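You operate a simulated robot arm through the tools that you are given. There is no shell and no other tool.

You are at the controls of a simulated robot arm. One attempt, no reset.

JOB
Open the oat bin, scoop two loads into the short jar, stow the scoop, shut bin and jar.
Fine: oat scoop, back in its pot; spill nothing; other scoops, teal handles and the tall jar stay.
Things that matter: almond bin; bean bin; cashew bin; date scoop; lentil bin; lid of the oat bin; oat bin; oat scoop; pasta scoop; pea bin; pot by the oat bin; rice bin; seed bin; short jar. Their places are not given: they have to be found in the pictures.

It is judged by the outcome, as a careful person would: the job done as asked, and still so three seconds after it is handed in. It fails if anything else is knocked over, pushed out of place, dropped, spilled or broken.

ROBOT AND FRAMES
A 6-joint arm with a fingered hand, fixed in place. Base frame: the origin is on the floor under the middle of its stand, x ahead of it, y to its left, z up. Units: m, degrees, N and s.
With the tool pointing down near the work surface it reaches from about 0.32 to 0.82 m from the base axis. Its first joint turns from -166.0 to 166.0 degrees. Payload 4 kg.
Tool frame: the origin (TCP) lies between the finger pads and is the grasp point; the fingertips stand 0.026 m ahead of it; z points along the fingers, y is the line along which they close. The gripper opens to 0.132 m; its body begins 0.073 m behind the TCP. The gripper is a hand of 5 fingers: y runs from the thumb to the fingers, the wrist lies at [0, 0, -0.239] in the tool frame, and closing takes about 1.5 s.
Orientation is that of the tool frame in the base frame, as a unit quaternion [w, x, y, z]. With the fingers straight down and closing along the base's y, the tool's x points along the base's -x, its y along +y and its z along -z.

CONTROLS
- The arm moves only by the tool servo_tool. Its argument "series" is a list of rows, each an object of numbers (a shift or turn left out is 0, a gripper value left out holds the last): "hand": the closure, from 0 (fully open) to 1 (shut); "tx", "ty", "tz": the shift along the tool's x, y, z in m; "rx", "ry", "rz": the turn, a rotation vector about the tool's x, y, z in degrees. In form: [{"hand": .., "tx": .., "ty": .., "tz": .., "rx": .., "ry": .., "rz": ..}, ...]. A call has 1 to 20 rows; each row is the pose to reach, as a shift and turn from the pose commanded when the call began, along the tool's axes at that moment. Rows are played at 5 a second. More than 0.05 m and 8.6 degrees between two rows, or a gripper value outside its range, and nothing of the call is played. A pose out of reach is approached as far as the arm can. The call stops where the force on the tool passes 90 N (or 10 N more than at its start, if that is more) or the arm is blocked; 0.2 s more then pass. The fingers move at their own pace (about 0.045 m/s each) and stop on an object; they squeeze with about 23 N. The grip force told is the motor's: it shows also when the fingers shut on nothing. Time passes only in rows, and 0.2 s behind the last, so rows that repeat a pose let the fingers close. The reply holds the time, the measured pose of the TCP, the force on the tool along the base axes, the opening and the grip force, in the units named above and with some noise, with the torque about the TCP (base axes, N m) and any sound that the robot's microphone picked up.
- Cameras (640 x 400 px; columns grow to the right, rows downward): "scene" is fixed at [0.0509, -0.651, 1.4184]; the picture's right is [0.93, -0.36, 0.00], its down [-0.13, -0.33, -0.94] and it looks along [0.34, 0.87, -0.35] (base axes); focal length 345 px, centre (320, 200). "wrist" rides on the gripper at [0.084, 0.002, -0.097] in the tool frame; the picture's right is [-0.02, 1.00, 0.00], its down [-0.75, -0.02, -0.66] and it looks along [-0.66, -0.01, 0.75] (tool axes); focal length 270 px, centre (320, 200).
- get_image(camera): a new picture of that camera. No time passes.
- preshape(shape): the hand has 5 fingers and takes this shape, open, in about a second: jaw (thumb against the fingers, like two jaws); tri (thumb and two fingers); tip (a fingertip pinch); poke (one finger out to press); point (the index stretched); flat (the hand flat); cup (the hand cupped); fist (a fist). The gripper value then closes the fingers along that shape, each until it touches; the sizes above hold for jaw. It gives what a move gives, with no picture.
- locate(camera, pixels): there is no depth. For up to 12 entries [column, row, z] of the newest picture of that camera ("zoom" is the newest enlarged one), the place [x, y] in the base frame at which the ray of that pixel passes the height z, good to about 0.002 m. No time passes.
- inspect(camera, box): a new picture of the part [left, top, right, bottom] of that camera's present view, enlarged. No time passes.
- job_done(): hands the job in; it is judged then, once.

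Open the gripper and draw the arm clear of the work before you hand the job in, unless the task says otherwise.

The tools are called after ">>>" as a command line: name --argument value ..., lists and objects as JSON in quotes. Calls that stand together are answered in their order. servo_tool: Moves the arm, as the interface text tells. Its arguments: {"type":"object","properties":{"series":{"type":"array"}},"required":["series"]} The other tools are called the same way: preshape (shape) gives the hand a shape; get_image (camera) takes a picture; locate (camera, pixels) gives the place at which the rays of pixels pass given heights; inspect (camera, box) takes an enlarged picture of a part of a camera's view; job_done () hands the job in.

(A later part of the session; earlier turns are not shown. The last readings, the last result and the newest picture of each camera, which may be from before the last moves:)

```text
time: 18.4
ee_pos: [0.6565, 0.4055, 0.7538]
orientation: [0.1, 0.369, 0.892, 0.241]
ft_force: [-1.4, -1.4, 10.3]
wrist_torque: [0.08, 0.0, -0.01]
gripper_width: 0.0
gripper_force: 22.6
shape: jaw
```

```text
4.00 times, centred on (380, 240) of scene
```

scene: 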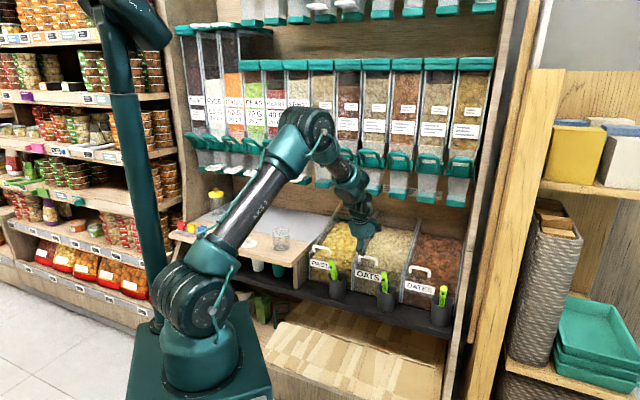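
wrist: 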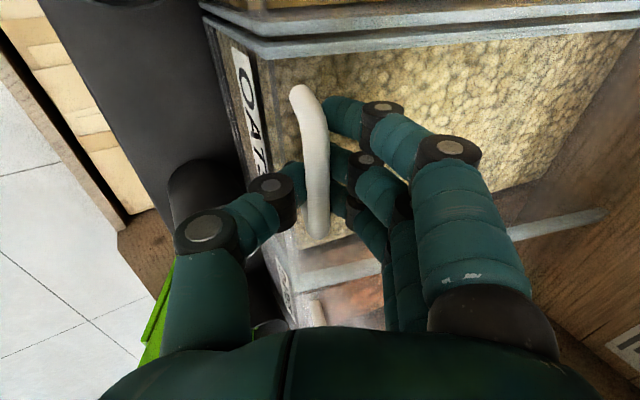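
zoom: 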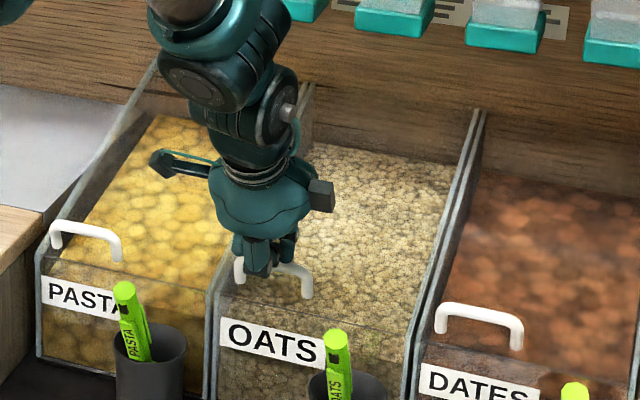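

The tool now carries about 10 N upward; the lid seems to follow. I lift another 3 cm and check.

>>> servo_tool --series '[{"hand": 1.0, "ty": 0.004, "tz": -0.0069}, {"ty": 0.008, "tz": -0.0139}, {"ty": 0.0115, "tz": -0.02}, {"ty": 0.015, "tz": -0.026}, {"ty": 0.015, "tz": -0.026}]'

>>> inspect --camera "scene" --box '[320, 190, 440, 290]'

>>> get_image --camera "wrist"

```text
time: 19.6
ee_pos: [0.657, 0.4047, 0.7824]
orientation: [0.099, 0.37, 0.892, 0.24]
ft_force: [-0.5, -0.2, -0.2]
wrist_torque: [-0.02, 0.02, 0.0]
gripper_width: 0.0001
gripper_force: 23.0
shape: jaw
```

```text
4.00 times, centred on (380, 240) of scene
```

zoom: 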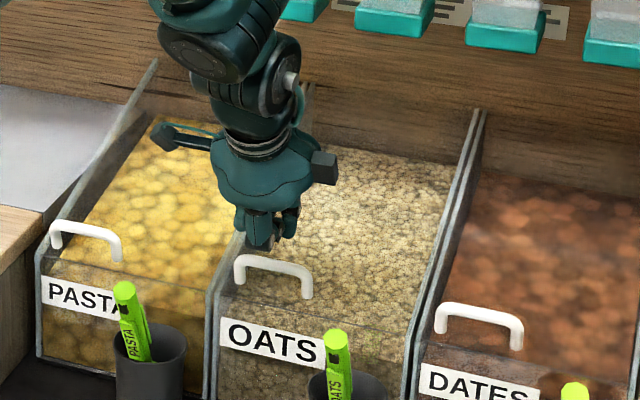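

```text
taken
```

wrist: 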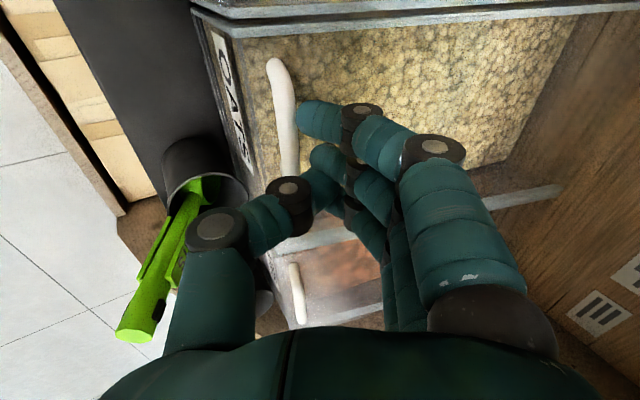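

The bar was not lifted — the fingers slipped off its top (handle still at the same place). I'll regrip deeper and more upright: open, back off 5 cm and reduce the tilt to 15°.

>>> servo_tool --series '[{"hand": 0.5, "tz": -0.01}, {"tz": -0.03}, {"tz": -0.05}, {"tz": -0.05, "rx": 5}, {"tz": -0.05, "rx": 10}, {"tz": -0.05, "rx": 15}, {"tz": -0.05, "rx": 15}, {"tz": -0.05, "rx": 15}]'

```text
time: 21.4
ee_pos: [0.6377, 0.3863, 0.826]
orientation: [0.051, 0.379, 0.916, 0.121]
ft_force: [-0.1, 0.4, 0.3]
wrist_torque: [-0.04, -0.04, 0.0]
gripper_width: 0.065
gripper_force: 0.1
shape: jaw
```

Now 15° tilt, 10 cm above the grasp. I descend along the fingers to just above the bar depth and watch the force.

>>> servo_tool --series '[{"ty": 0.004, "tz": 0.03}, {"ty": 0.004, "tz": 0.06}, {"ty": 0.004, "tz": 0.08}, {"ty": 0.004, "tz": 0.09}, {"ty": 0.004, "tz": 0.098}, {"ty": 0.004, "tz": 0.103}, {"ty": 0.004, "tz": 0.103}]'

>>> get_image --camera "wrist"

>>> inspect --camera "scene" --box '[340, 230, 400, 280]'

```text
time: 23.0
ee_pos: [0.6592, 0.4067, 0.7275]
orientation: [0.049, 0.379, 0.916, 0.121]
ft_force: [-0.5, -0.7, -0.5]
wrist_torque: [0.01, 0.0, -0.03]
gripper_width: 0.0656
gripper_force: 0.1
shape: jaw
```

```text
taken
```

wrist: 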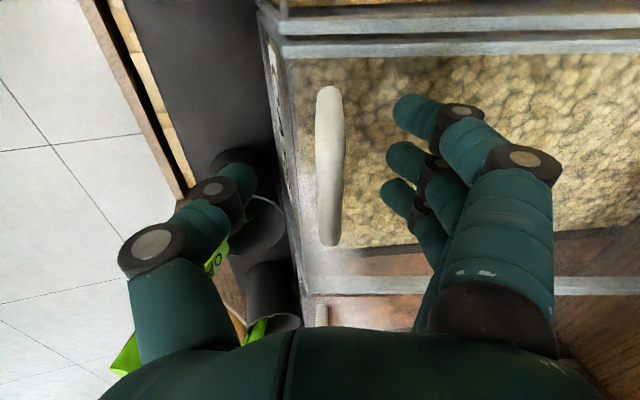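

```text
8.00 times, centred on (370, 255) of scene
```

zoom: 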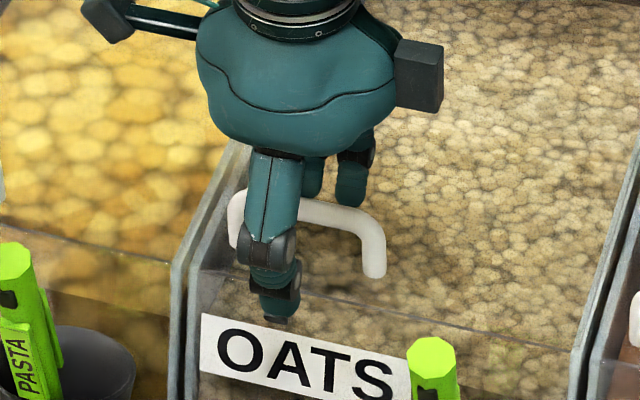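

No contact yet at TCP z 0.7275. I go 4 mm deeper and close fully.

>>> servo_tool --series '[{"tz": 0.002}, {"tz": 0.004}, {"hand": 0.7, "tz": 0.004}, {"hand": 0.85, "tz": 0.004}, {"hand": 1.0, "tz": 0.004}, {"hand": 1.0, "tz": 0.004}, {"hand": 1.0, "tz": 0.004}, {"hand": 1.0, "tz": 0.004}, {"hand": 1.0, "tz": 0.004}, {"hand": 1.0, "tz": 0.004}]'

>>> get_image --camera "wrist"

>>> inspect --camera "scene" --box '[340, 230, 400, 280]'

```text
time: 25.2
ee_pos: [0.6603, 0.4078, 0.7222]
orientation: [0.05, 0.38, 0.916, 0.12]
ft_force: [0.3, 0.1, -0.9]
wrist_torque: [0.07, -0.07, 0.01]
gripper_width: 0.0
gripper_force: 23.0
shape: jaw
```

```text
taken
```

wrist: 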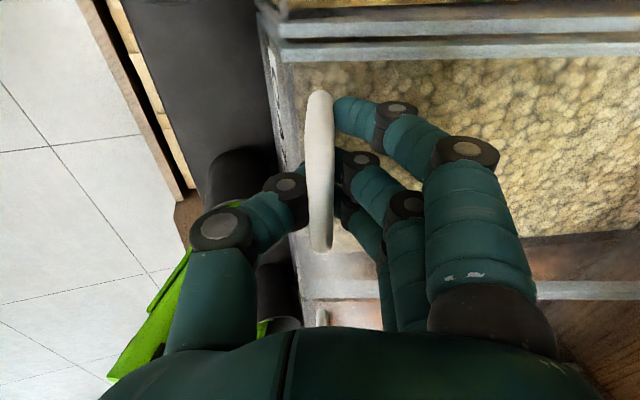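

```text
8.00 times, centred on (370, 255) of scene
```

zoom: 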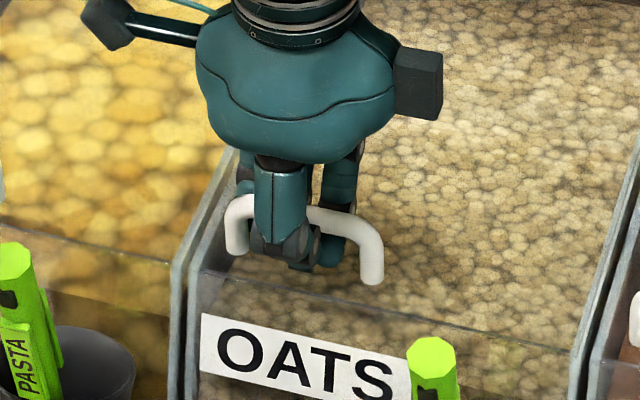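

The fingers surround the bar with almost no net force. I lift 6 mm and read the force.

>>> servo_tool --series '[{"hand": 1.0, "ty": 0.0008, "tz": -0.0029}, {"ty": 0.0016, "tz": -0.0058}]'

>>> inspect --camera "scene" --box '[340, 230, 400, 280]'

```text
time: 25.8
ee_pos: [0.6599, 0.4081, 0.7276]
orientation: [0.048, 0.38, 0.916, 0.119]
ft_force: [3.7, 2.6, -23.6]
wrist_torque: [0.08, -0.13, 0.03]
gripper_width: 0.0
gripper_force: 23.4
shape: jaw
```

```text
8.00 times, centred on (370, 255) of scene
```

zoom: 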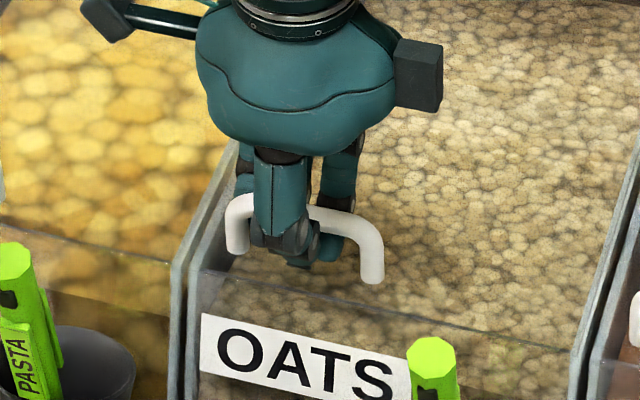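

The tool now feels 23.6 N downward and the bar has hardly moved; the lid is heavy or stiff. I lift a little more in small steps.

>>> servo_tool --series '[{"hand": 1.0, "ty": 0.0008, "tz": -0.0029}, {"ty": 0.0013, "tz": -0.0048}]'

>>> inspect --camera "scene" --box '[340, 230, 400, 280]'

```text
time: 26.4
ee_pos: [0.6606, 0.4084, 0.73]
orientation: [0.049, 0.379, 0.916, 0.119]
ft_force: [7.9, 7.6, -45.5]
wrist_torque: [0.04, -0.02, -0.01]
gripper_width: 0.0
gripper_force: 23.2
shape: jaw
```

```text
8.00 times, centred on (370, 255) of scene
```

zoom: 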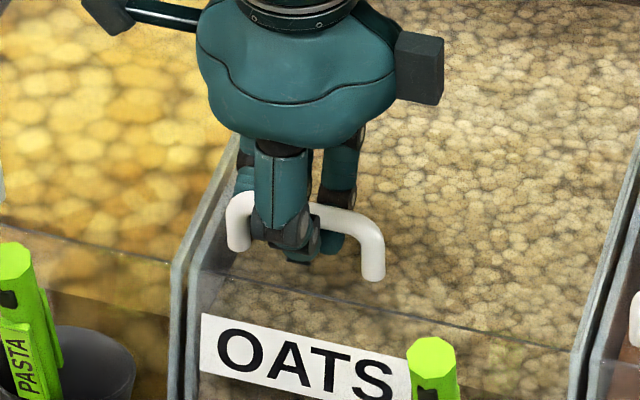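

45 N upward and the bar stays put, so this lid does not simply lift; it probably slides. I relax the load, then test a push toward the back along the slope.

>>> servo_tool --series '[{"hand": 1.0, "ty": -0.0012, "tz": 0.0045}, {"ty": -0.0024, "tz": 0.009}, {"ty": -0.0024, "tz": 0.009}]'

>>> servo_tool --series '[{"hand": 1.0, "ty": 0.005, "tz": 0.0005}, {"ty": 0.0097, "tz": 0.0012}, {"ty": 0.0097, "tz": 0.0012}]'

>>> inspect --camera "scene" --box '[340, 230, 400, 280]'

```text
time: 27.2
ee_pos: [0.6632, 0.4094, 0.7284]
orientation: [0.051, 0.379, 0.916, 0.122]
ft_force: [-1.5, 1.6, 5.2]
wrist_torque: [0.13, -0.11, 0.01]
gripper_width: 0.0001
gripper_force: 22.6
shape: jaw
```

```text
time: 28.0
ee_pos: [0.6684, 0.4161, 0.7257]
orientation: [0.05, 0.38, 0.916, 0.121]
ft_force: [-0.7, -4.6, 5.4]
wrist_torque: [0.11, -0.14, -0.01]
gripper_width: 0.0001
gripper_force: 23.4
shape: jaw
```

```text
8.00 times, centred on (370, 255) of scene
```

zoom: 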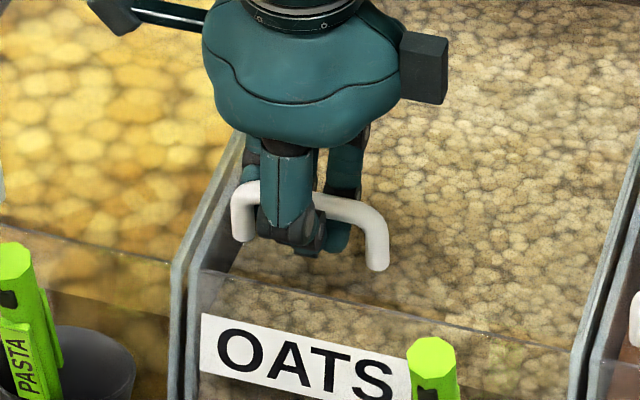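

The bar moved back with only a few newtons — the lid slides. I keep sliding it back along the slope, 3 cm at a time, watching the vertical force.

>>> servo_tool --series '[{"hand": 1.0, "ty": 0.01, "tz": 0.0014}, {"ty": 0.02, "tz": 0.0028}, {"ty": 0.03, "tz": 0.0042}, {"ty": 0.03, "tz": 0.0042}]'

>>> get_image --camera "scene"

>>> inspect --camera "scene" --box '[330, 200, 430, 280]'

```text
time: 29.0
ee_pos: [0.6908, 0.4385, 0.7331]
orientation: [0.052, 0.379, 0.916, 0.123]
ft_force: [-8.1, -9.0, 44.8]
wrist_torque: [0.19, -0.17, 0.0]
gripper_width: 0.0001
gripper_force: 22.9
shape: jaw
```

```text
taken
```

scene: 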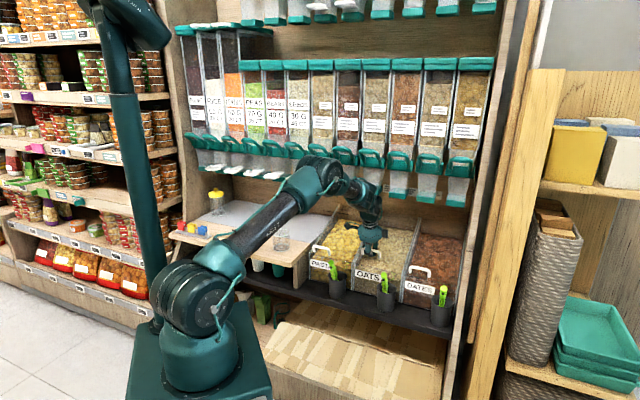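

```text
5.00 times, centred on (380, 240) of scene
```

zoom: 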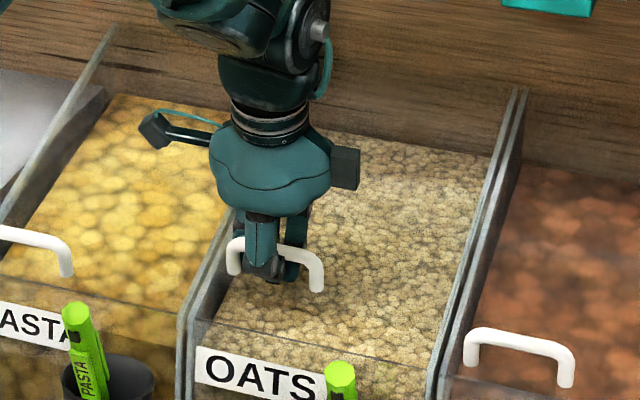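

The lid slope is steeper (~13–15°) than I assumed – 45 N of upward push on the tool. I relieve it by rising 6 mm and then slide along the tool's own y, which matches a 15° slope.

>>> servo_tool --series '[{"hand": 1.0, "ty": 0.0016, "tz": -0.006}, {"ty": 0.0016, "tz": -0.006}, {"ty": 0.011, "tz": -0.006}, {"ty": 0.021, "tz": -0.006}, {"ty": 0.021, "tz": -0.006}]'

```text
time: 30.2
ee_pos: [0.7013, 0.45, 0.7402]
orientation: [0.05, 0.379, 0.916, 0.12]
ft_force: [2.7, -2.2, -7.0]
wrist_torque: [0.06, -0.15, -0.01]
gripper_width: 0.0
gripper_force: 22.7
shape: jaw
```

Force is nearly zero with a 15° slope. I continue sliding 4 cm while tilting the hand 20° more forward to keep the wrist away from the dispensers.

>>> servo_tool --series '[{"hand": 1.0, "ty": 0.01, "tz": 0.0, "rx": -5}, {"ty": 0.02, "rx": -10}, {"ty": 0.03, "rx": -15}, {"ty": 0.04, "rx": -20}, {"ty": 0.04, "rx": -20}]'

>>> get_image --camera "scene"

>>> inspect --camera "scene" --box '[330, 190, 450, 290]'

```text
time: 31.4
ee_pos: [0.7281, 0.4779, 0.7506]
orientation: [0.115, 0.365, 0.881, 0.279]
ft_force: [-0.2, -0.7, -4.3]
wrist_torque: [-0.04, 0.0, -0.03]
gripper_width: 0.0
gripper_force: 22.9
shape: jaw
```

```text
taken
```

scene: 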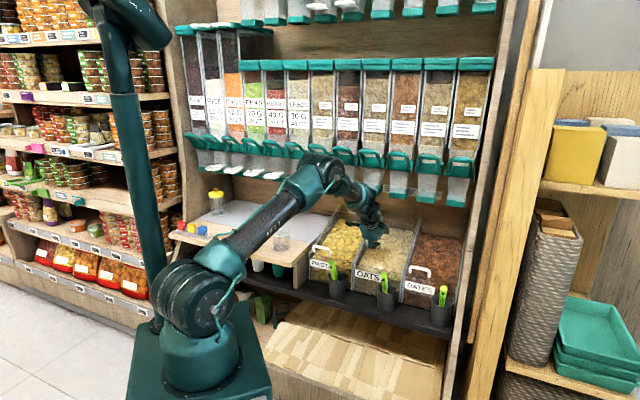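

```text
4.00 times, centred on (390, 240) of scene
```

zoom: 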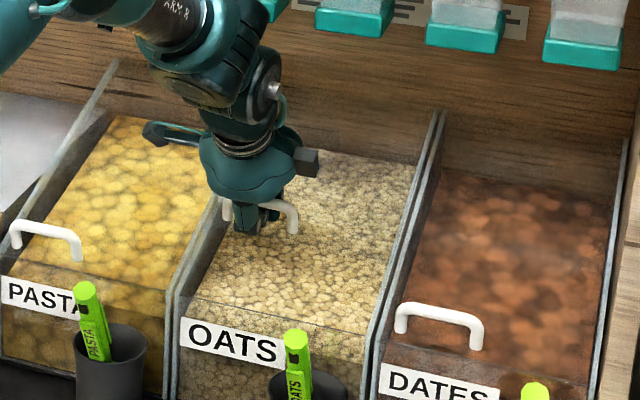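

The lid follows nicely (bar now near w≈0.853, force -4 N). I slide another 5 cm along the slope, tilting a bit more.

>>> servo_tool --series '[{"hand": 1.0, "ty": 0.0118, "tz": 0.0043, "rx": -3}, {"ty": 0.0235, "tz": 0.0086, "rx": -6}, {"ty": 0.0353, "tz": 0.0128, "rx": -9}, {"ty": 0.047, "tz": 0.0171, "rx": -12}, {"ty": 0.047, "tz": 0.0171, "rx": -12}]'

>>> inspect --camera "scene" --box '[330, 190, 450, 290]'

```text
time: 32.6
ee_pos: [0.7611, 0.5091, 0.759]
orientation: [0.15, 0.353, 0.85, 0.362]
ft_force: [-42.1, -41.8, -12.2]
wrist_torque: [0.57, -0.63, -0.11]
gripper_width: 0.0019
gripper_force: 23.4
shape: jaw
```

```text
4.00 times, centred on (390, 240) of scene
```

zoom: 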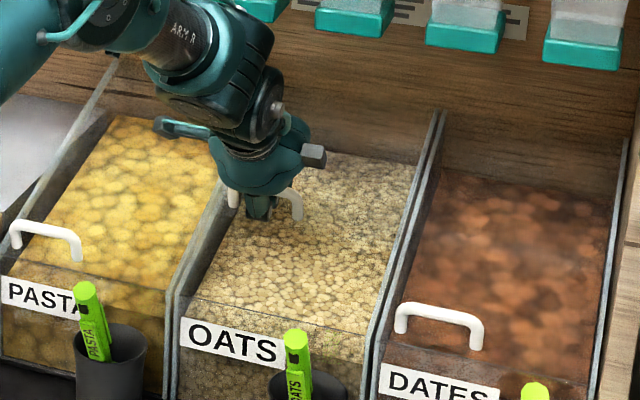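

A 59 N push back along the slide shows the lid has reached its stop after ≈0.14 m. I ease the load back a few millimetres.

>>> servo_tool --series '[{"hand": 1.0, "ty": -0.003, "tz": -0.002}, {"ty": -0.0055, "tz": -0.003}, {"ty": -0.0055, "tz": -0.003}]'

>>> get_image --camera "wrist"

>>> inspect --camera "scene" --box '[350, 205, 430, 265]'

```text
time: 33.4
ee_pos: [0.7591, 0.508, 0.76]
orientation: [0.151, 0.352, 0.848, 0.366]
ft_force: [-4.2, -18.0, -29.7]
wrist_torque: [0.79, -0.89, 0.1]
gripper_width: 0.0002
gripper_force: 22.4
shape: jaw
```

```text
taken
```

wrist: 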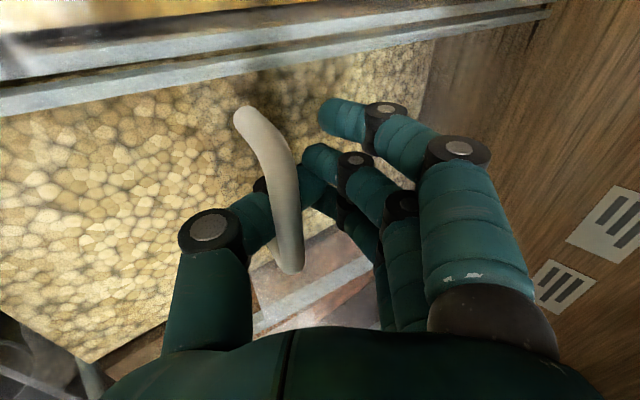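

```text
6.67 times, centred on (390, 235) of scene
```

zoom: 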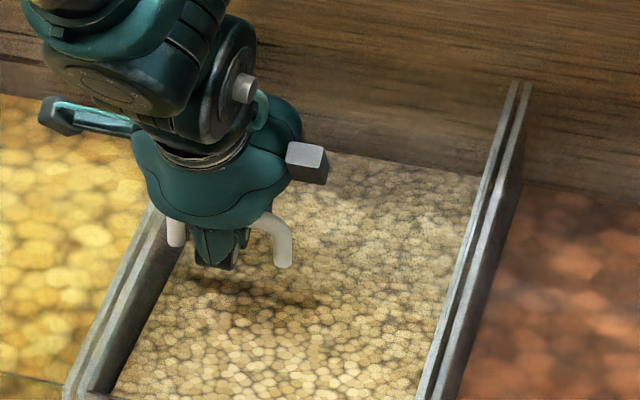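

The tool is pulling the lid up with 30 N; I lower 5 mm to unload before releasing.

>>> servo_tool --series '[{"hand": 1.0, "ty": -0.0018, "tz": 0.0017}, {"ty": -0.0037, "tz": 0.0034}, {"ty": -0.0037, "tz": 0.0034}]'

```text
time: 34.2
ee_pos: [0.7595, 0.5079, 0.7596]
orientation: [0.154, 0.351, 0.847, 0.369]
ft_force: [-21.4, -33.2, -3.5]
wrist_torque: [0.48, -0.57, 0.11]
gripper_width: 0.0001
gripper_force: 23.4
shape: jaw
```

Now it pushes 38 N against the stop; I back off 6 mm horizontally.

>>> servo_tool --series '[{"hand": 1.0, "ty": -0.002, "tz": -0.0022}, {"ty": -0.0041, "tz": -0.0044}, {"ty": -0.0041, "tz": -0.0044}]'

```text
time: 35.0
ee_pos: [0.756, 0.5034, 0.7575]
orientation: [0.152, 0.351, 0.848, 0.368]
ft_force: [12.1, -1.7, -23.5]
wrist_torque: [0.73, -0.77, 0.18]
gripper_width: 0.0
gripper_force: 23.0
shape: jaw
```

Remaining load is a ~25 N pull along the lid's normal; I move 5 mm toward the lid along it.

>>> servo_tool --series '[{"hand": 1.0, "ty": -0.0013, "tz": 0.0021}, {"ty": -0.0026, "tz": 0.0042}, {"ty": -0.0026, "tz": 0.0042}]'

```text
time: 35.8
ee_pos: [0.7551, 0.5059, 0.7563]
orientation: [0.155, 0.351, 0.846, 0.37]
ft_force: [-16.2, -22.6, 20.5]
wrist_torque: [0.69, -0.62, 0.19]
gripper_width: 0.0
gripper_force: 23.1
shape: jaw
```

Slightly over; I go back half of that and then open the hand to see whether the lid stays.

>>> servo_tool --series '[{"hand": 1.0, "ty": 0.0012, "tz": -0.002}, {"ty": 0.0012, "tz": -0.002}]'

>>> servo_tool --series '[{"hand": 0.9}, {"hand": 0.75}, {"hand": 0.6}, {"hand": 0.5}, {"hand": 0.5}]'

>>> get_image --camera "wrist"

>>> inspect --camera "scene" --box '[350, 205, 430, 265]'

```text
time: 36.4
ee_pos: [0.7561, 0.5037, 0.7547]
orientation: [0.153, 0.351, 0.847, 0.369]
ft_force: [1.4, -8.1, 7.9]
wrist_torque: [0.88, -0.8, 0.16]
gripper_width: 0.0
gripper_force: 23.2
shape: jaw
```

```text
time: 37.6
ee_pos: [0.756, 0.5047, 0.7579]
orientation: [0.154, 0.351, 0.846, 0.37]
ft_force: [-2.0, -6.9, 25.6]
wrist_torque: [-0.11, 0.07, 0.02]
gripper_width: 0.0502
gripper_force: 0.1
shape: jaw
```

```text
taken
```

wrist: 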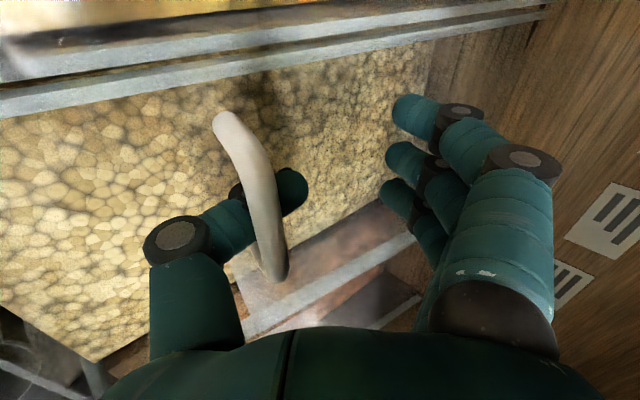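

```text
6.67 times, centred on (390, 235) of scene
```

zoom: 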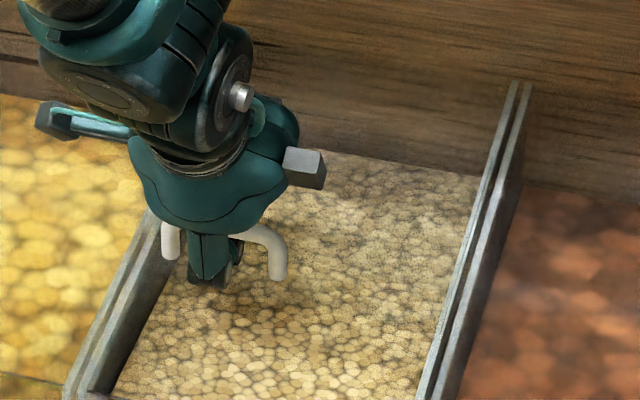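

The thumb sits under the bar and presses the lid (25 N). I close it a little, then tilt the hand back up by 17° while sliding it out frontwards along the lid.

>>> servo_tool --series '[{"hand": 0.65}, {"hand": 0.65, "rx": 4, "ty": -0.003, "tz": -0.002}, {"rx": 8, "ty": -0.006, "tz": -0.004}, {"rx": 13, "ty": -0.01, "tz": -0.006}, {"rx": 17, "ty": -0.0136, "tz": -0.0085}, {"rx": 17, "ty": -0.0136, "tz": -0.0085}]'

>>> get_image --camera "wrist"

>>> inspect --camera "scene" --box '[350, 205, 430, 265]'

```text
time: 39.0
ee_pos: [0.7438, 0.4938, 0.7467]
orientation: [0.097, 0.37, 0.893, 0.237]
ft_force: [1.5, 4.5, -18.2]
wrist_torque: [1.69, -1.7, 0.02]
gripper_width: 0.0391
gripper_force: 0.1
shape: jaw
```

```text
taken
```

wrist: 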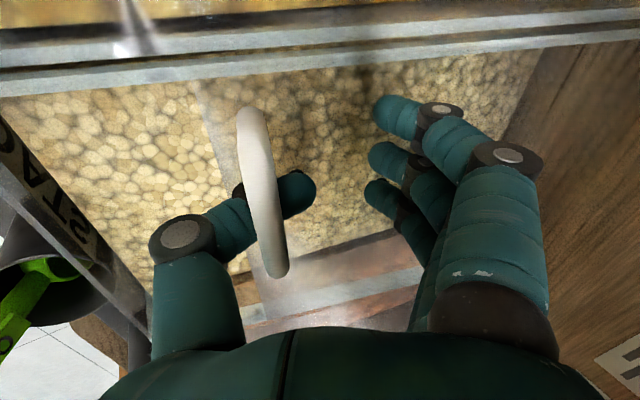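

```text
6.67 times, centred on (390, 235) of scene
```

zoom: 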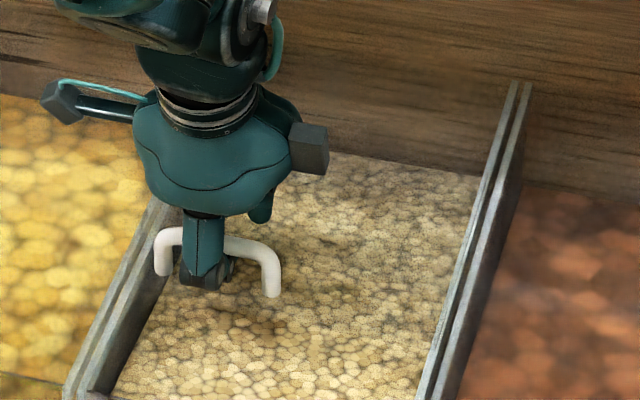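

The lid came ~1.5 cm forward with the hand because the thumb still hooks the bar. I'll ease down, bring it forward with the hand while turning perpendicular to the lid, release there, and later push the bar back with closed fingers.

>>> servo_tool --series '[{"hand": 0.65, "ty": -0.001, "tz": 0.0039}, {"ty": -0.011, "tz": 0.0013, "rx": 4}, {"ty": -0.021, "tz": -0.0013, "rx": 8}, {"ty": -0.03, "tz": -0.004, "rx": 12}, {"ty": -0.0396, "tz": -0.0065, "rx": 15}, {"ty": -0.0396, "tz": -0.0065, "rx": 15}]'

>>> get_image --camera "wrist"

```text
time: 40.4
ee_pos: [0.72, 0.4659, 0.7421]
orientation: [0.052, 0.38, 0.915, 0.123]
ft_force: [-14.7, -7.0, 49.8]
wrist_torque: [0.72, -0.57, -0.08]
gripper_width: 0.0246
gripper_force: 22.7
shape: jaw
```

```text
taken
```

wrist: 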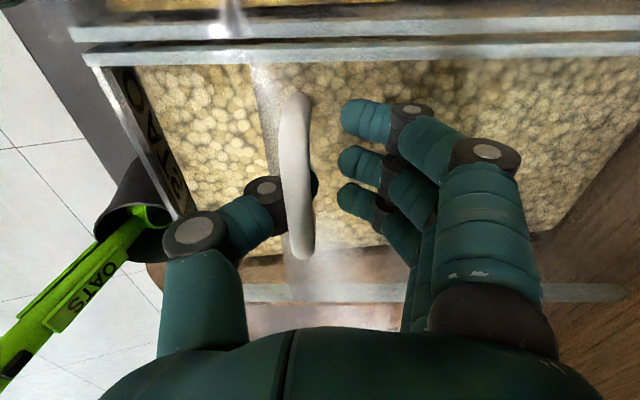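

The tool is pressing 50 N into the lid; I rise 8 mm along the lid normal, then open fully.

>>> servo_tool --series '[{"hand": 0.65, "tz": -0.004}, {"tz": -0.008}, {"tz": -0.008}]'

>>> servo_tool --series '[{"hand": 0.5}, {"hand": 0.35}, {"hand": 0.2}, {"hand": 0.2}, {"hand": 0.2}]'

>>> get_image --camera "wrist"

```text
time: 41.2
ee_pos: [0.7157, 0.4642, 0.7417]
orientation: [0.047, 0.381, 0.916, 0.119]
ft_force: [0.2, -3.1, 0.1]
wrist_torque: [0.38, -0.39, -0.06]
gripper_width: 0.0204
gripper_force: 22.7
shape: jaw
```

```text
time: 42.4
ee_pos: [0.7168, 0.4655, 0.7451]
orientation: [0.05, 0.38, 0.916, 0.121]
ft_force: [-5.9, -2.4, 11.4]
wrist_torque: [0.53, -0.52, 0.24]
gripper_width: 0.105
gripper_force: 0.1
shape: jaw
```

```text
taken
```

wrist: 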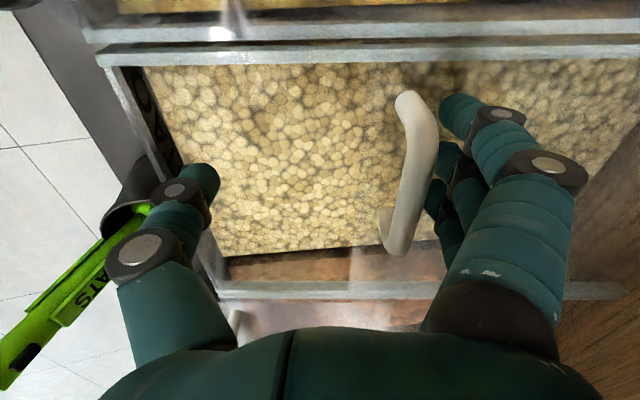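

The thumb is free and the bar now leans on the open fingers. I withdraw straight along the lid normal, then look.

>>> servo_tool --series '[{"tz": -0.015}, {"tz": -0.035}, {"tz": -0.06}, {"tz": -0.06}]'

>>> get_image --camera "wrist"

>>> inspect --camera "scene" --box '[340, 200, 440, 280]'

```text
time: 43.4
ee_pos: [0.7059, 0.4535, 0.8015]
orientation: [0.05, 0.379, 0.916, 0.121]
ft_force: [-0.8, -0.1, 0.4]
wrist_torque: [0.04, -0.01, -0.01]
gripper_width: 0.1055
gripper_force: 0.1
shape: jaw
```

```text
taken
```

wrist: 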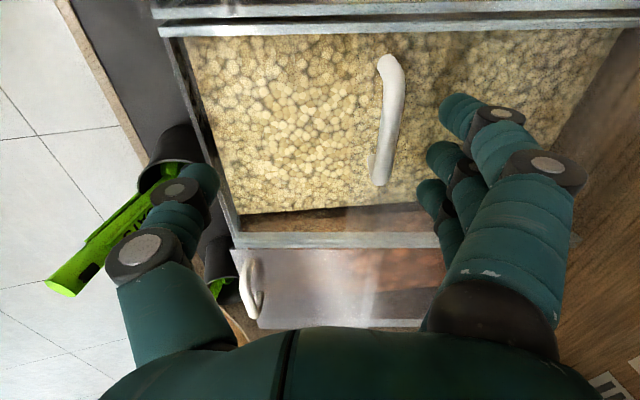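

```text
5.00 times, centred on (390, 240) of scene
```

zoom: 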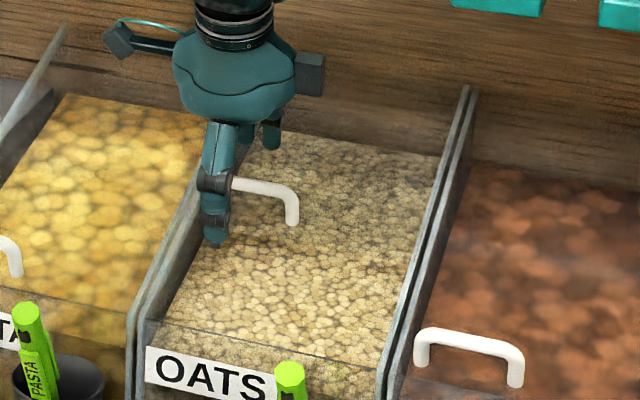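

The lid stays where I left it. I triangulate the bar's new place.

>>> locate --camera "wrist" --pixels '[[388, 172, 0.72], [388, 172, 0.78], [392, 70, 0.72], [392, 70, 0.78], [392, 120, 0.74], [392, 120, 0.76]]'

>>> locate --camera "scene" --pixels '[[383.6, 237.5, 0.72], [383.6, 237.5, 0.78]]'

```text
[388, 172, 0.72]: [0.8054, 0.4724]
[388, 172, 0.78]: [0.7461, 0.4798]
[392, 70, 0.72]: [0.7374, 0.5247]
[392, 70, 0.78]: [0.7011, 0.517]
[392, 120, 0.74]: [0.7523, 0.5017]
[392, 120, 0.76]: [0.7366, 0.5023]
```

```text
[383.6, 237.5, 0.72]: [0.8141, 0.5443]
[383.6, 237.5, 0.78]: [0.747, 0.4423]
```

The bar is at w≈0.88 (z≈0.759), about 2 cm short of its stop. I close the hand, tilt it to 35°, and will push the bar the last bit from the front.

>>> servo_tool --series '[{"hand": 1.0, "tz": -0.01, "rx": -6, "ty": -0.008}, {"hand": 1.0, "tz": -0.02, "rx": -13, "ty": -0.016}, {"hand": 1.0, "tz": -0.02, "rx": -20, "ty": -0.02}, {"hand": 1.0, "tz": -0.02, "rx": -20, "ty": -0.02}, {"hand": 1.0, "tz": -0.02, "rx": -20, "ty": -0.02}, {"hand": 1.0, "tz": -0.02, "rx": -20, "ty": -0.02}, {"hand": 1.0, "tz": -0.02, "rx": -20, "ty": -0.02}]'

>>> get_image --camera "wrist"

```text
time: 45.0
ee_pos: [0.6876, 0.4371, 0.8162]
orientation: [0.115, 0.364, 0.882, 0.277]
ft_force: [0.1, -0.7, -0.5]
wrist_torque: [0.0, 0.0, 0.02]
gripper_width: 0.0001
gripper_force: 19.5
shape: jaw
```

```text
taken
```

wrist: 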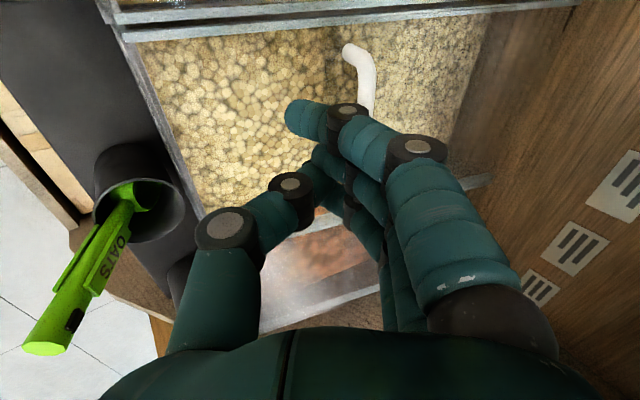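

The closed fingers are above and in front of the bar (bar at wrist (365,80)). I lower them in front of it and push along the slope.

>>> servo_tool --series '[{"hand": 1.0, "ty": -0.005, "tz": 0.027}, {"ty": -0.01, "tz": 0.055}, {"ty": -0.01, "tz": 0.078}, {"ty": -0.0006, "tz": 0.0814}, {"ty": 0.009, "tz": 0.085}, {"ty": 0.018, "tz": 0.0882}, {"ty": 0.018, "tz": 0.0882}]'

>>> inspect --camera "scene" --box '[340, 200, 440, 280]'

```text
time: 46.4
ee_pos: [0.7286, 0.4757, 0.7491]
orientation: [0.109, 0.367, 0.884, 0.267]
ft_force: [-43.6, -39.6, 12.6]
wrist_torque: [0.6, -0.65, 0.08]
gripper_width: 0.0001
gripper_force: 23.7
shape: jaw
stopped in row 7: the force on the tool passed its limit at 102 N (the readings are from after the stop); the commanded pose is now the measured one
```

```text
5.00 times, centred on (390, 240) of scene
```

zoom: 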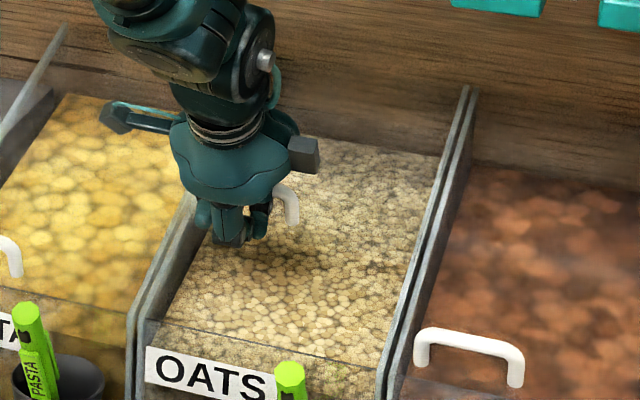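

The bar did not move at 100 N, so the lid is already fully open at its stop. I back the hand off and away.

>>> servo_tool --series '[{"hand": 1.0, "ty": -0.015, "tz": -0.005}, {"ty": -0.025, "tz": -0.03}, {"ty": -0.03, "tz": -0.07}, {"hand": 0.0, "ty": -0.03, "tz": -0.11}, {"hand": 0.0, "ty": -0.03, "tz": -0.15}, {"hand": 0.0, "ty": -0.03, "tz": -0.18}, {"hand": 0.0, "ty": -0.03, "tz": -0.18}]'

>>> get_image --camera "wrist"

>>> get_image --camera "scene"

>>> inspect --camera "scene" --box '[330, 200, 450, 300]'

```text
time: 48.0
ee_pos: [0.6436, 0.3905, 0.8811]
orientation: [0.112, 0.367, 0.883, 0.272]
ft_force: [-0.5, 0.3, -1.0]
wrist_torque: [-0.01, 0.01, -0.03]
gripper_width: 0.1318
gripper_force: 0.0
shape: jaw
```

```text
taken
```

wrist: 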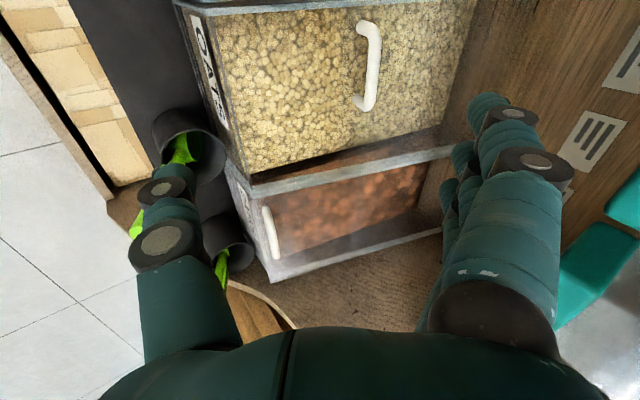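

```text
taken
```

scene: 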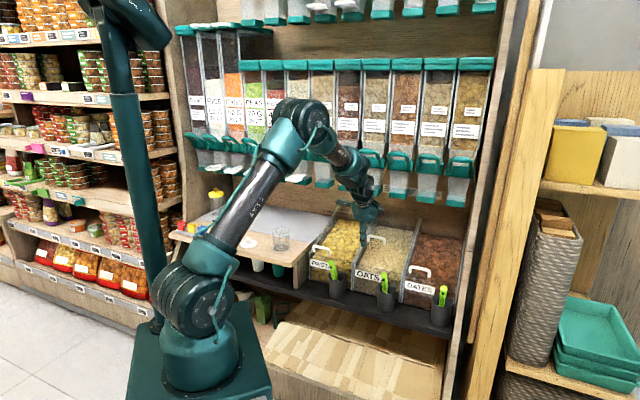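

```text
4.00 times, centred on (390, 250) of scene
```

zoom: 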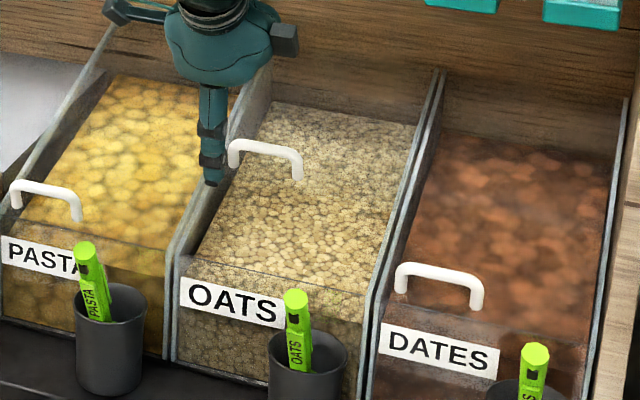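

The lid is open with its bar at scene zoom (265,155). I confirm its place and check the pot/scoop region for disturbance.

>>> locate --camera "wrist" --pixels '[[370, 30, 0.755], [370, 100, 0.755], [358, 100, 0.73], [230, 30, 0.687], [255, 175, 0.687], [265, 165, 0.66]]'

>>> locate --camera "scene" --pixels '[[368, 236, 0.755], [384.5, 240, 0.755], [384.5, 240, 0.72], [366.5, 241, 0.72]]'

>>> inspect --camera "wrist" --box '[170, 0, 490, 200]'

```text
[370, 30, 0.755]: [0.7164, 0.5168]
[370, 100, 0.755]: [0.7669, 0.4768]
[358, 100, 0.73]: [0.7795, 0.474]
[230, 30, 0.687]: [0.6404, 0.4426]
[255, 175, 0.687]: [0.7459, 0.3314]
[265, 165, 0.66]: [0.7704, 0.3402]
```

```text
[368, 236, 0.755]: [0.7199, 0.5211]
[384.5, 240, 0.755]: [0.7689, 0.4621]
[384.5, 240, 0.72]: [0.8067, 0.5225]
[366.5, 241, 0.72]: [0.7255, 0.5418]
```

```text
2.00 times, centred on (330, 100) of wrist
```

zoom: 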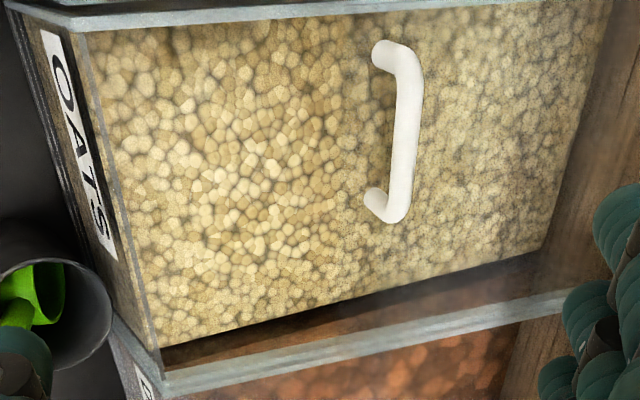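

The open gap runs from w≈0.765 (front panel) to ≈0.868 (lid edge), oats level ≈0.67. Now I rotate the hand another 90° so its camera rides on the upper side, backing off a little, ready to take the scoop.

>>> servo_tool --series '[{"hand": 0.0, "tz": -0.02, "rz": 8}, {"tz": -0.04, "rz": 16}, {"tz": -0.05, "rz": 24}, {"tz": -0.05, "rz": 32}, {"tz": -0.05, "rz": 40}, {"tz": -0.05, "rz": 48}, {"tz": -0.05, "rz": 56}, {"tz": -0.05, "rz": 64}, {"tz": -0.05, "rz": 72}, {"tz": -0.05, "rz": 80}, {"tz": -0.05, "rz": 88}, {"tz": -0.05, "rz": 90}, {"tz": -0.05, "rz": 90}]'

>>> get_image --camera "wrist"

>>> get_image --camera "scene"

```text
time: 50.8
ee_pos: [0.6214, 0.3698, 0.9241]
orientation: [-0.114, 0.884, 0.364, 0.271]
ft_force: [-0.2, 0.5, -0.8]
wrist_torque: [0.02, 0.03, 0.03]
gripper_width: 0.1317
gripper_force: 0.0
shape: jaw
```

```text
taken
```

wrist: 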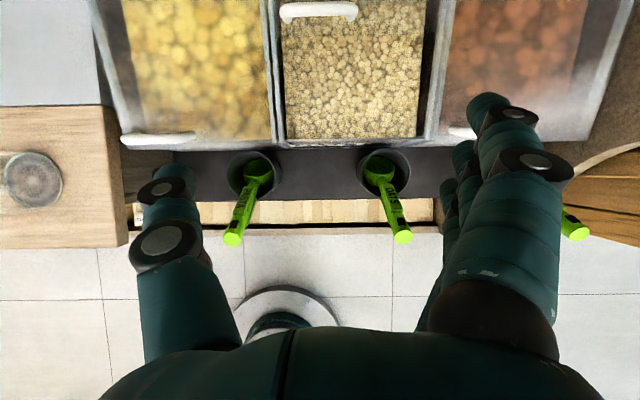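

```text
taken
```

scene: 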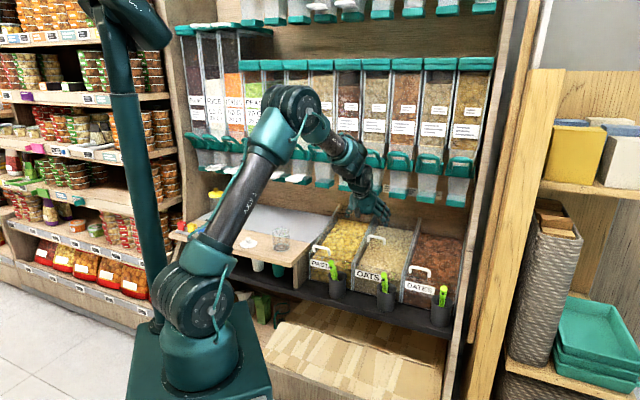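

Excellent overhead view: oat pot at wrist (385,170), its scoop tip at (402,236). I zoom on it to see the bowl.

>>> inspect --camera "wrist" --box '[345, 130, 445, 255]'

>>> inspect --camera "wrist" --box '[220, 0, 470, 150]'

```text
3.20 times, centred on (395, 192) of wrist
```

zoom: 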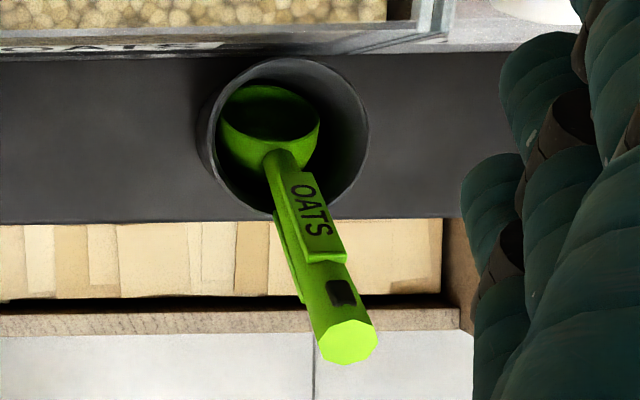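

```text
2.56 times, centred on (345, 75) of wrist
```

zoom: 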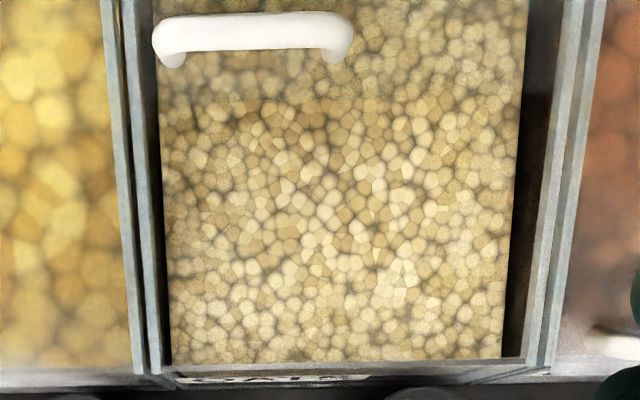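

The scoop is a coffee-type scoop: round bowl (~5.5 cm) opening toward the bin, total length ≈0.207 m, handle tip at (u 0.275, w 0.633, z 0.74). I move to a pre-grasp 10 cm above along its handle axis, tilting the hand to 23.6°.

>>> servo_tool --series '[{"hand": 0.0, "tx": -0.02, "ty": 0.02, "tz": 0.004, "ry": -2}, {"tx": -0.05, "ty": 0.04, "tz": 0.015, "ry": -4}, {"tx": -0.08, "ty": 0.06, "tz": 0.032, "ry": -6}, {"tx": -0.11, "ty": 0.08, "tz": 0.048, "ry": -8}, {"tx": -0.14, "ty": 0.095, "tz": 0.064, "ry": -10}, {"tx": -0.1507, "ty": 0.098, "tz": 0.0705, "ry": -10.6}, {"tx": -0.1507, "ty": 0.098, "tz": 0.0705, "ry": -10.6}]'

>>> get_image --camera "wrist"

>>> inspect --camera "scene" --box '[330, 220, 430, 320]'

```text
time: 52.4
ee_pos: [0.6308, 0.2406, 0.7829]
orientation: [-0.079, 0.905, 0.373, 0.189]
ft_force: [-0.8, 1.0, 0.5]
wrist_torque: [-0.01, 0.02, -0.01]
gripper_width: 0.132
gripper_force: 0.1
shape: jaw
```

```text
taken
```

wrist: 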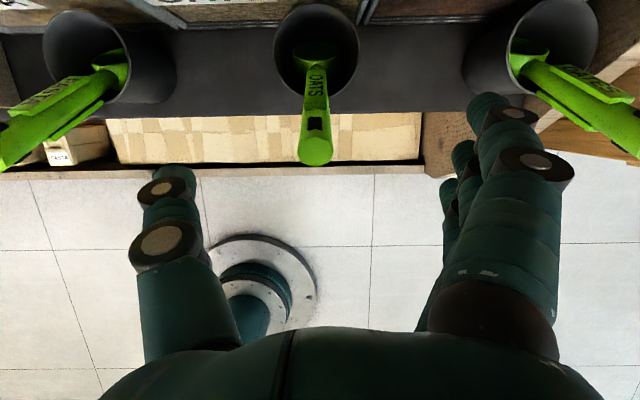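

```text
4.00 times, centred on (380, 270) of scene
```

zoom: 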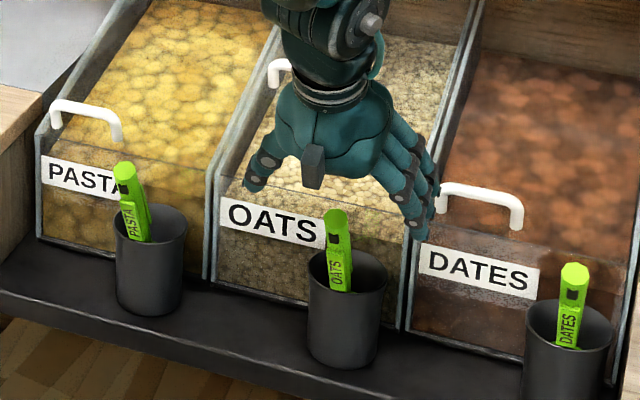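

The handle is centred between thumb and fingers (wrist column ≈316). I advance 0.10 m along the handle.

>>> servo_tool --series '[{"hand": 0.0, "tx": -0.002, "ty": -0.001, "tz": 0.025}, {"tx": -0.002, "ty": -0.001, "tz": 0.05}, {"tx": -0.002, "ty": -0.001, "tz": 0.075}, {"tx": -0.002, "ty": -0.001, "tz": 0.092}, {"tx": -0.002, "ty": -0.001, "tz": 0.1}, {"tx": -0.002, "ty": -0.001, "tz": 0.1}]'

>>> get_image --camera "wrist"

>>> inspect --camera "scene" --box '[330, 220, 430, 320]'

```text
time: 53.8
ee_pos: [0.6567, 0.2695, 0.6889]
orientation: [-0.079, 0.904, 0.374, 0.189]
ft_force: [-0.4, -0.3, -0.1]
wrist_torque: [-0.01, -0.02, 0.02]
gripper_width: 0.1318
gripper_force: 0.1
shape: jaw
```

```text
taken
```

wrist: 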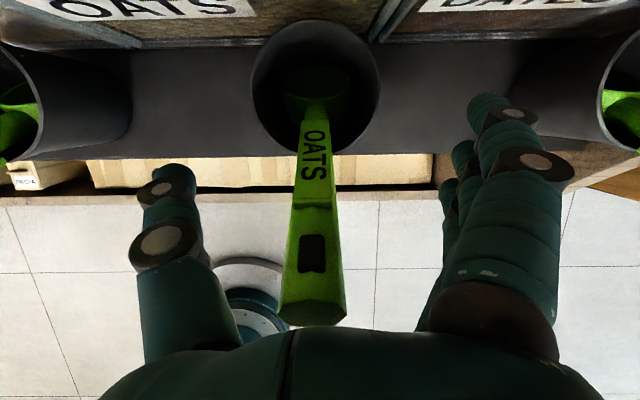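

```text
4.00 times, centred on (380, 270) of scene
```

zoom: 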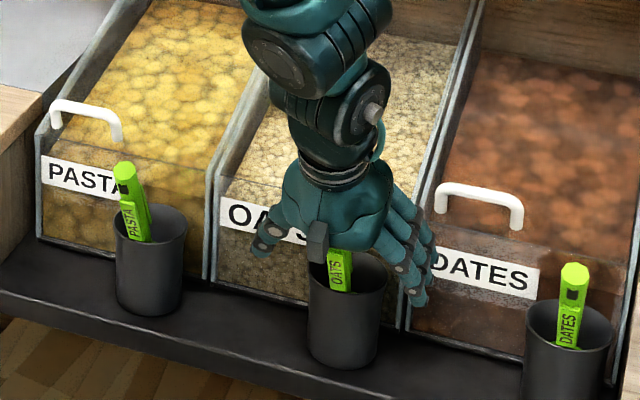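

The handle lies in the hand with its tip near the palm, no contact force. I close on it.

>>> servo_tool --series '[{"hand": 0.3}, {"hand": 0.6}, {"hand": 0.8}, {"hand": 1.0}, {"hand": 1.0}, {"hand": 1.0}, {"hand": 1.0}, {"hand": 1.0}, {"hand": 1.0}, {"hand": 1.0}]'

>>> get_image --camera "wrist"

>>> inspect --camera "scene" --box '[340, 240, 420, 320]'

```text
time: 56.0
ee_pos: [0.6578, 0.2695, 0.6901]
orientation: [-0.079, 0.904, 0.375, 0.188]
ft_force: [1.5, 3.6, 0.5]
wrist_torque: [0.03, -0.17, -0.02]
gripper_width: 0.001
gripper_force: 23.0
shape: jaw
```

```text
taken
```

wrist: 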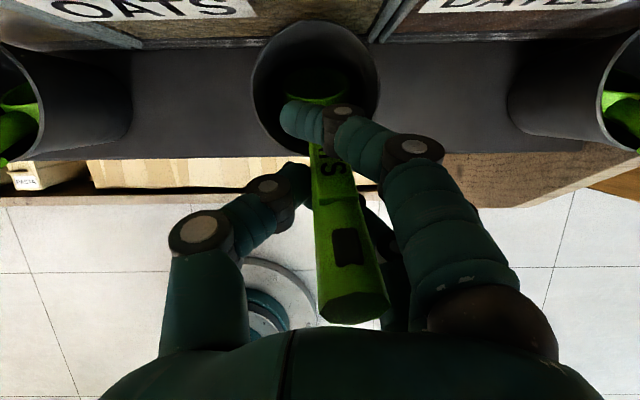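

```text
5.00 times, centred on (380, 280) of scene
```

zoom: 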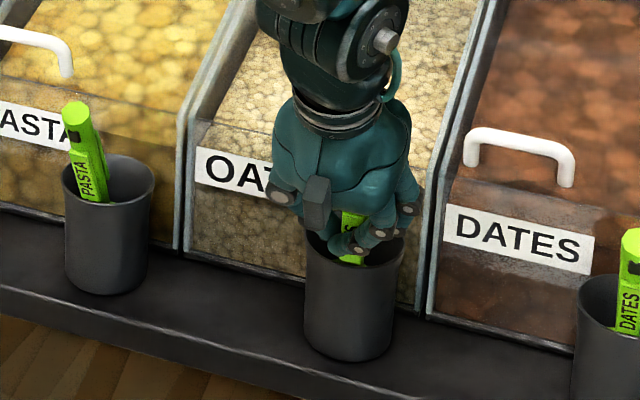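

The handle is held, though its tip swung ~2.5 cm toward +u and the index finger curls over it. I lift straight up 4 cm and check how firmly it sits.

>>> servo_tool --series '[{"hand": 1.0, "tx": 0.004, "tz": -0.0092}, {"tx": 0.008, "tz": -0.0183}, {"tx": 0.012, "tz": -0.0275}, {"tx": 0.016, "tz": -0.0366}, {"tx": 0.016, "tz": -0.0366}]'

>>> get_image --camera "wrist"

>>> inspect --camera "scene" --box '[340, 230, 420, 310]'

```text
time: 57.2
ee_pos: [0.657, 0.2687, 0.7275]
orientation: [-0.079, 0.905, 0.374, 0.188]
ft_force: [1.0, 0.1, 0.1]
wrist_torque: [0.0, -0.03, -0.02]
gripper_width: 0.0011
gripper_force: 23.6
shape: jaw
```

```text
taken
```

wrist: 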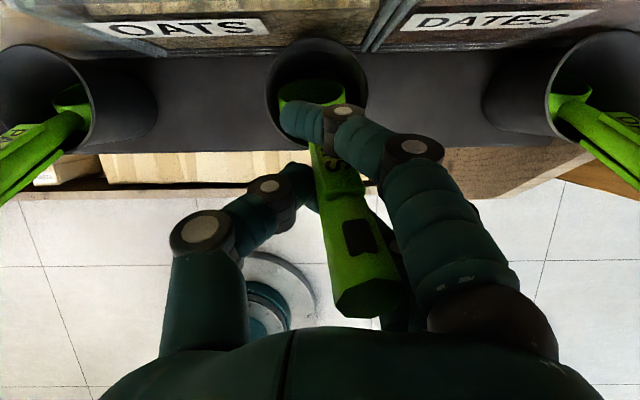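

```text
5.00 times, centred on (380, 270) of scene
```

zoom: 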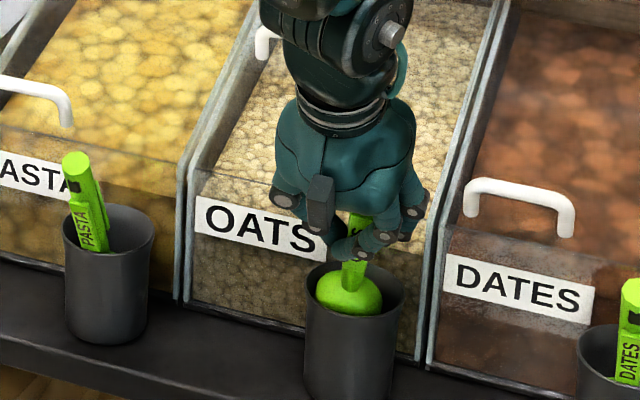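

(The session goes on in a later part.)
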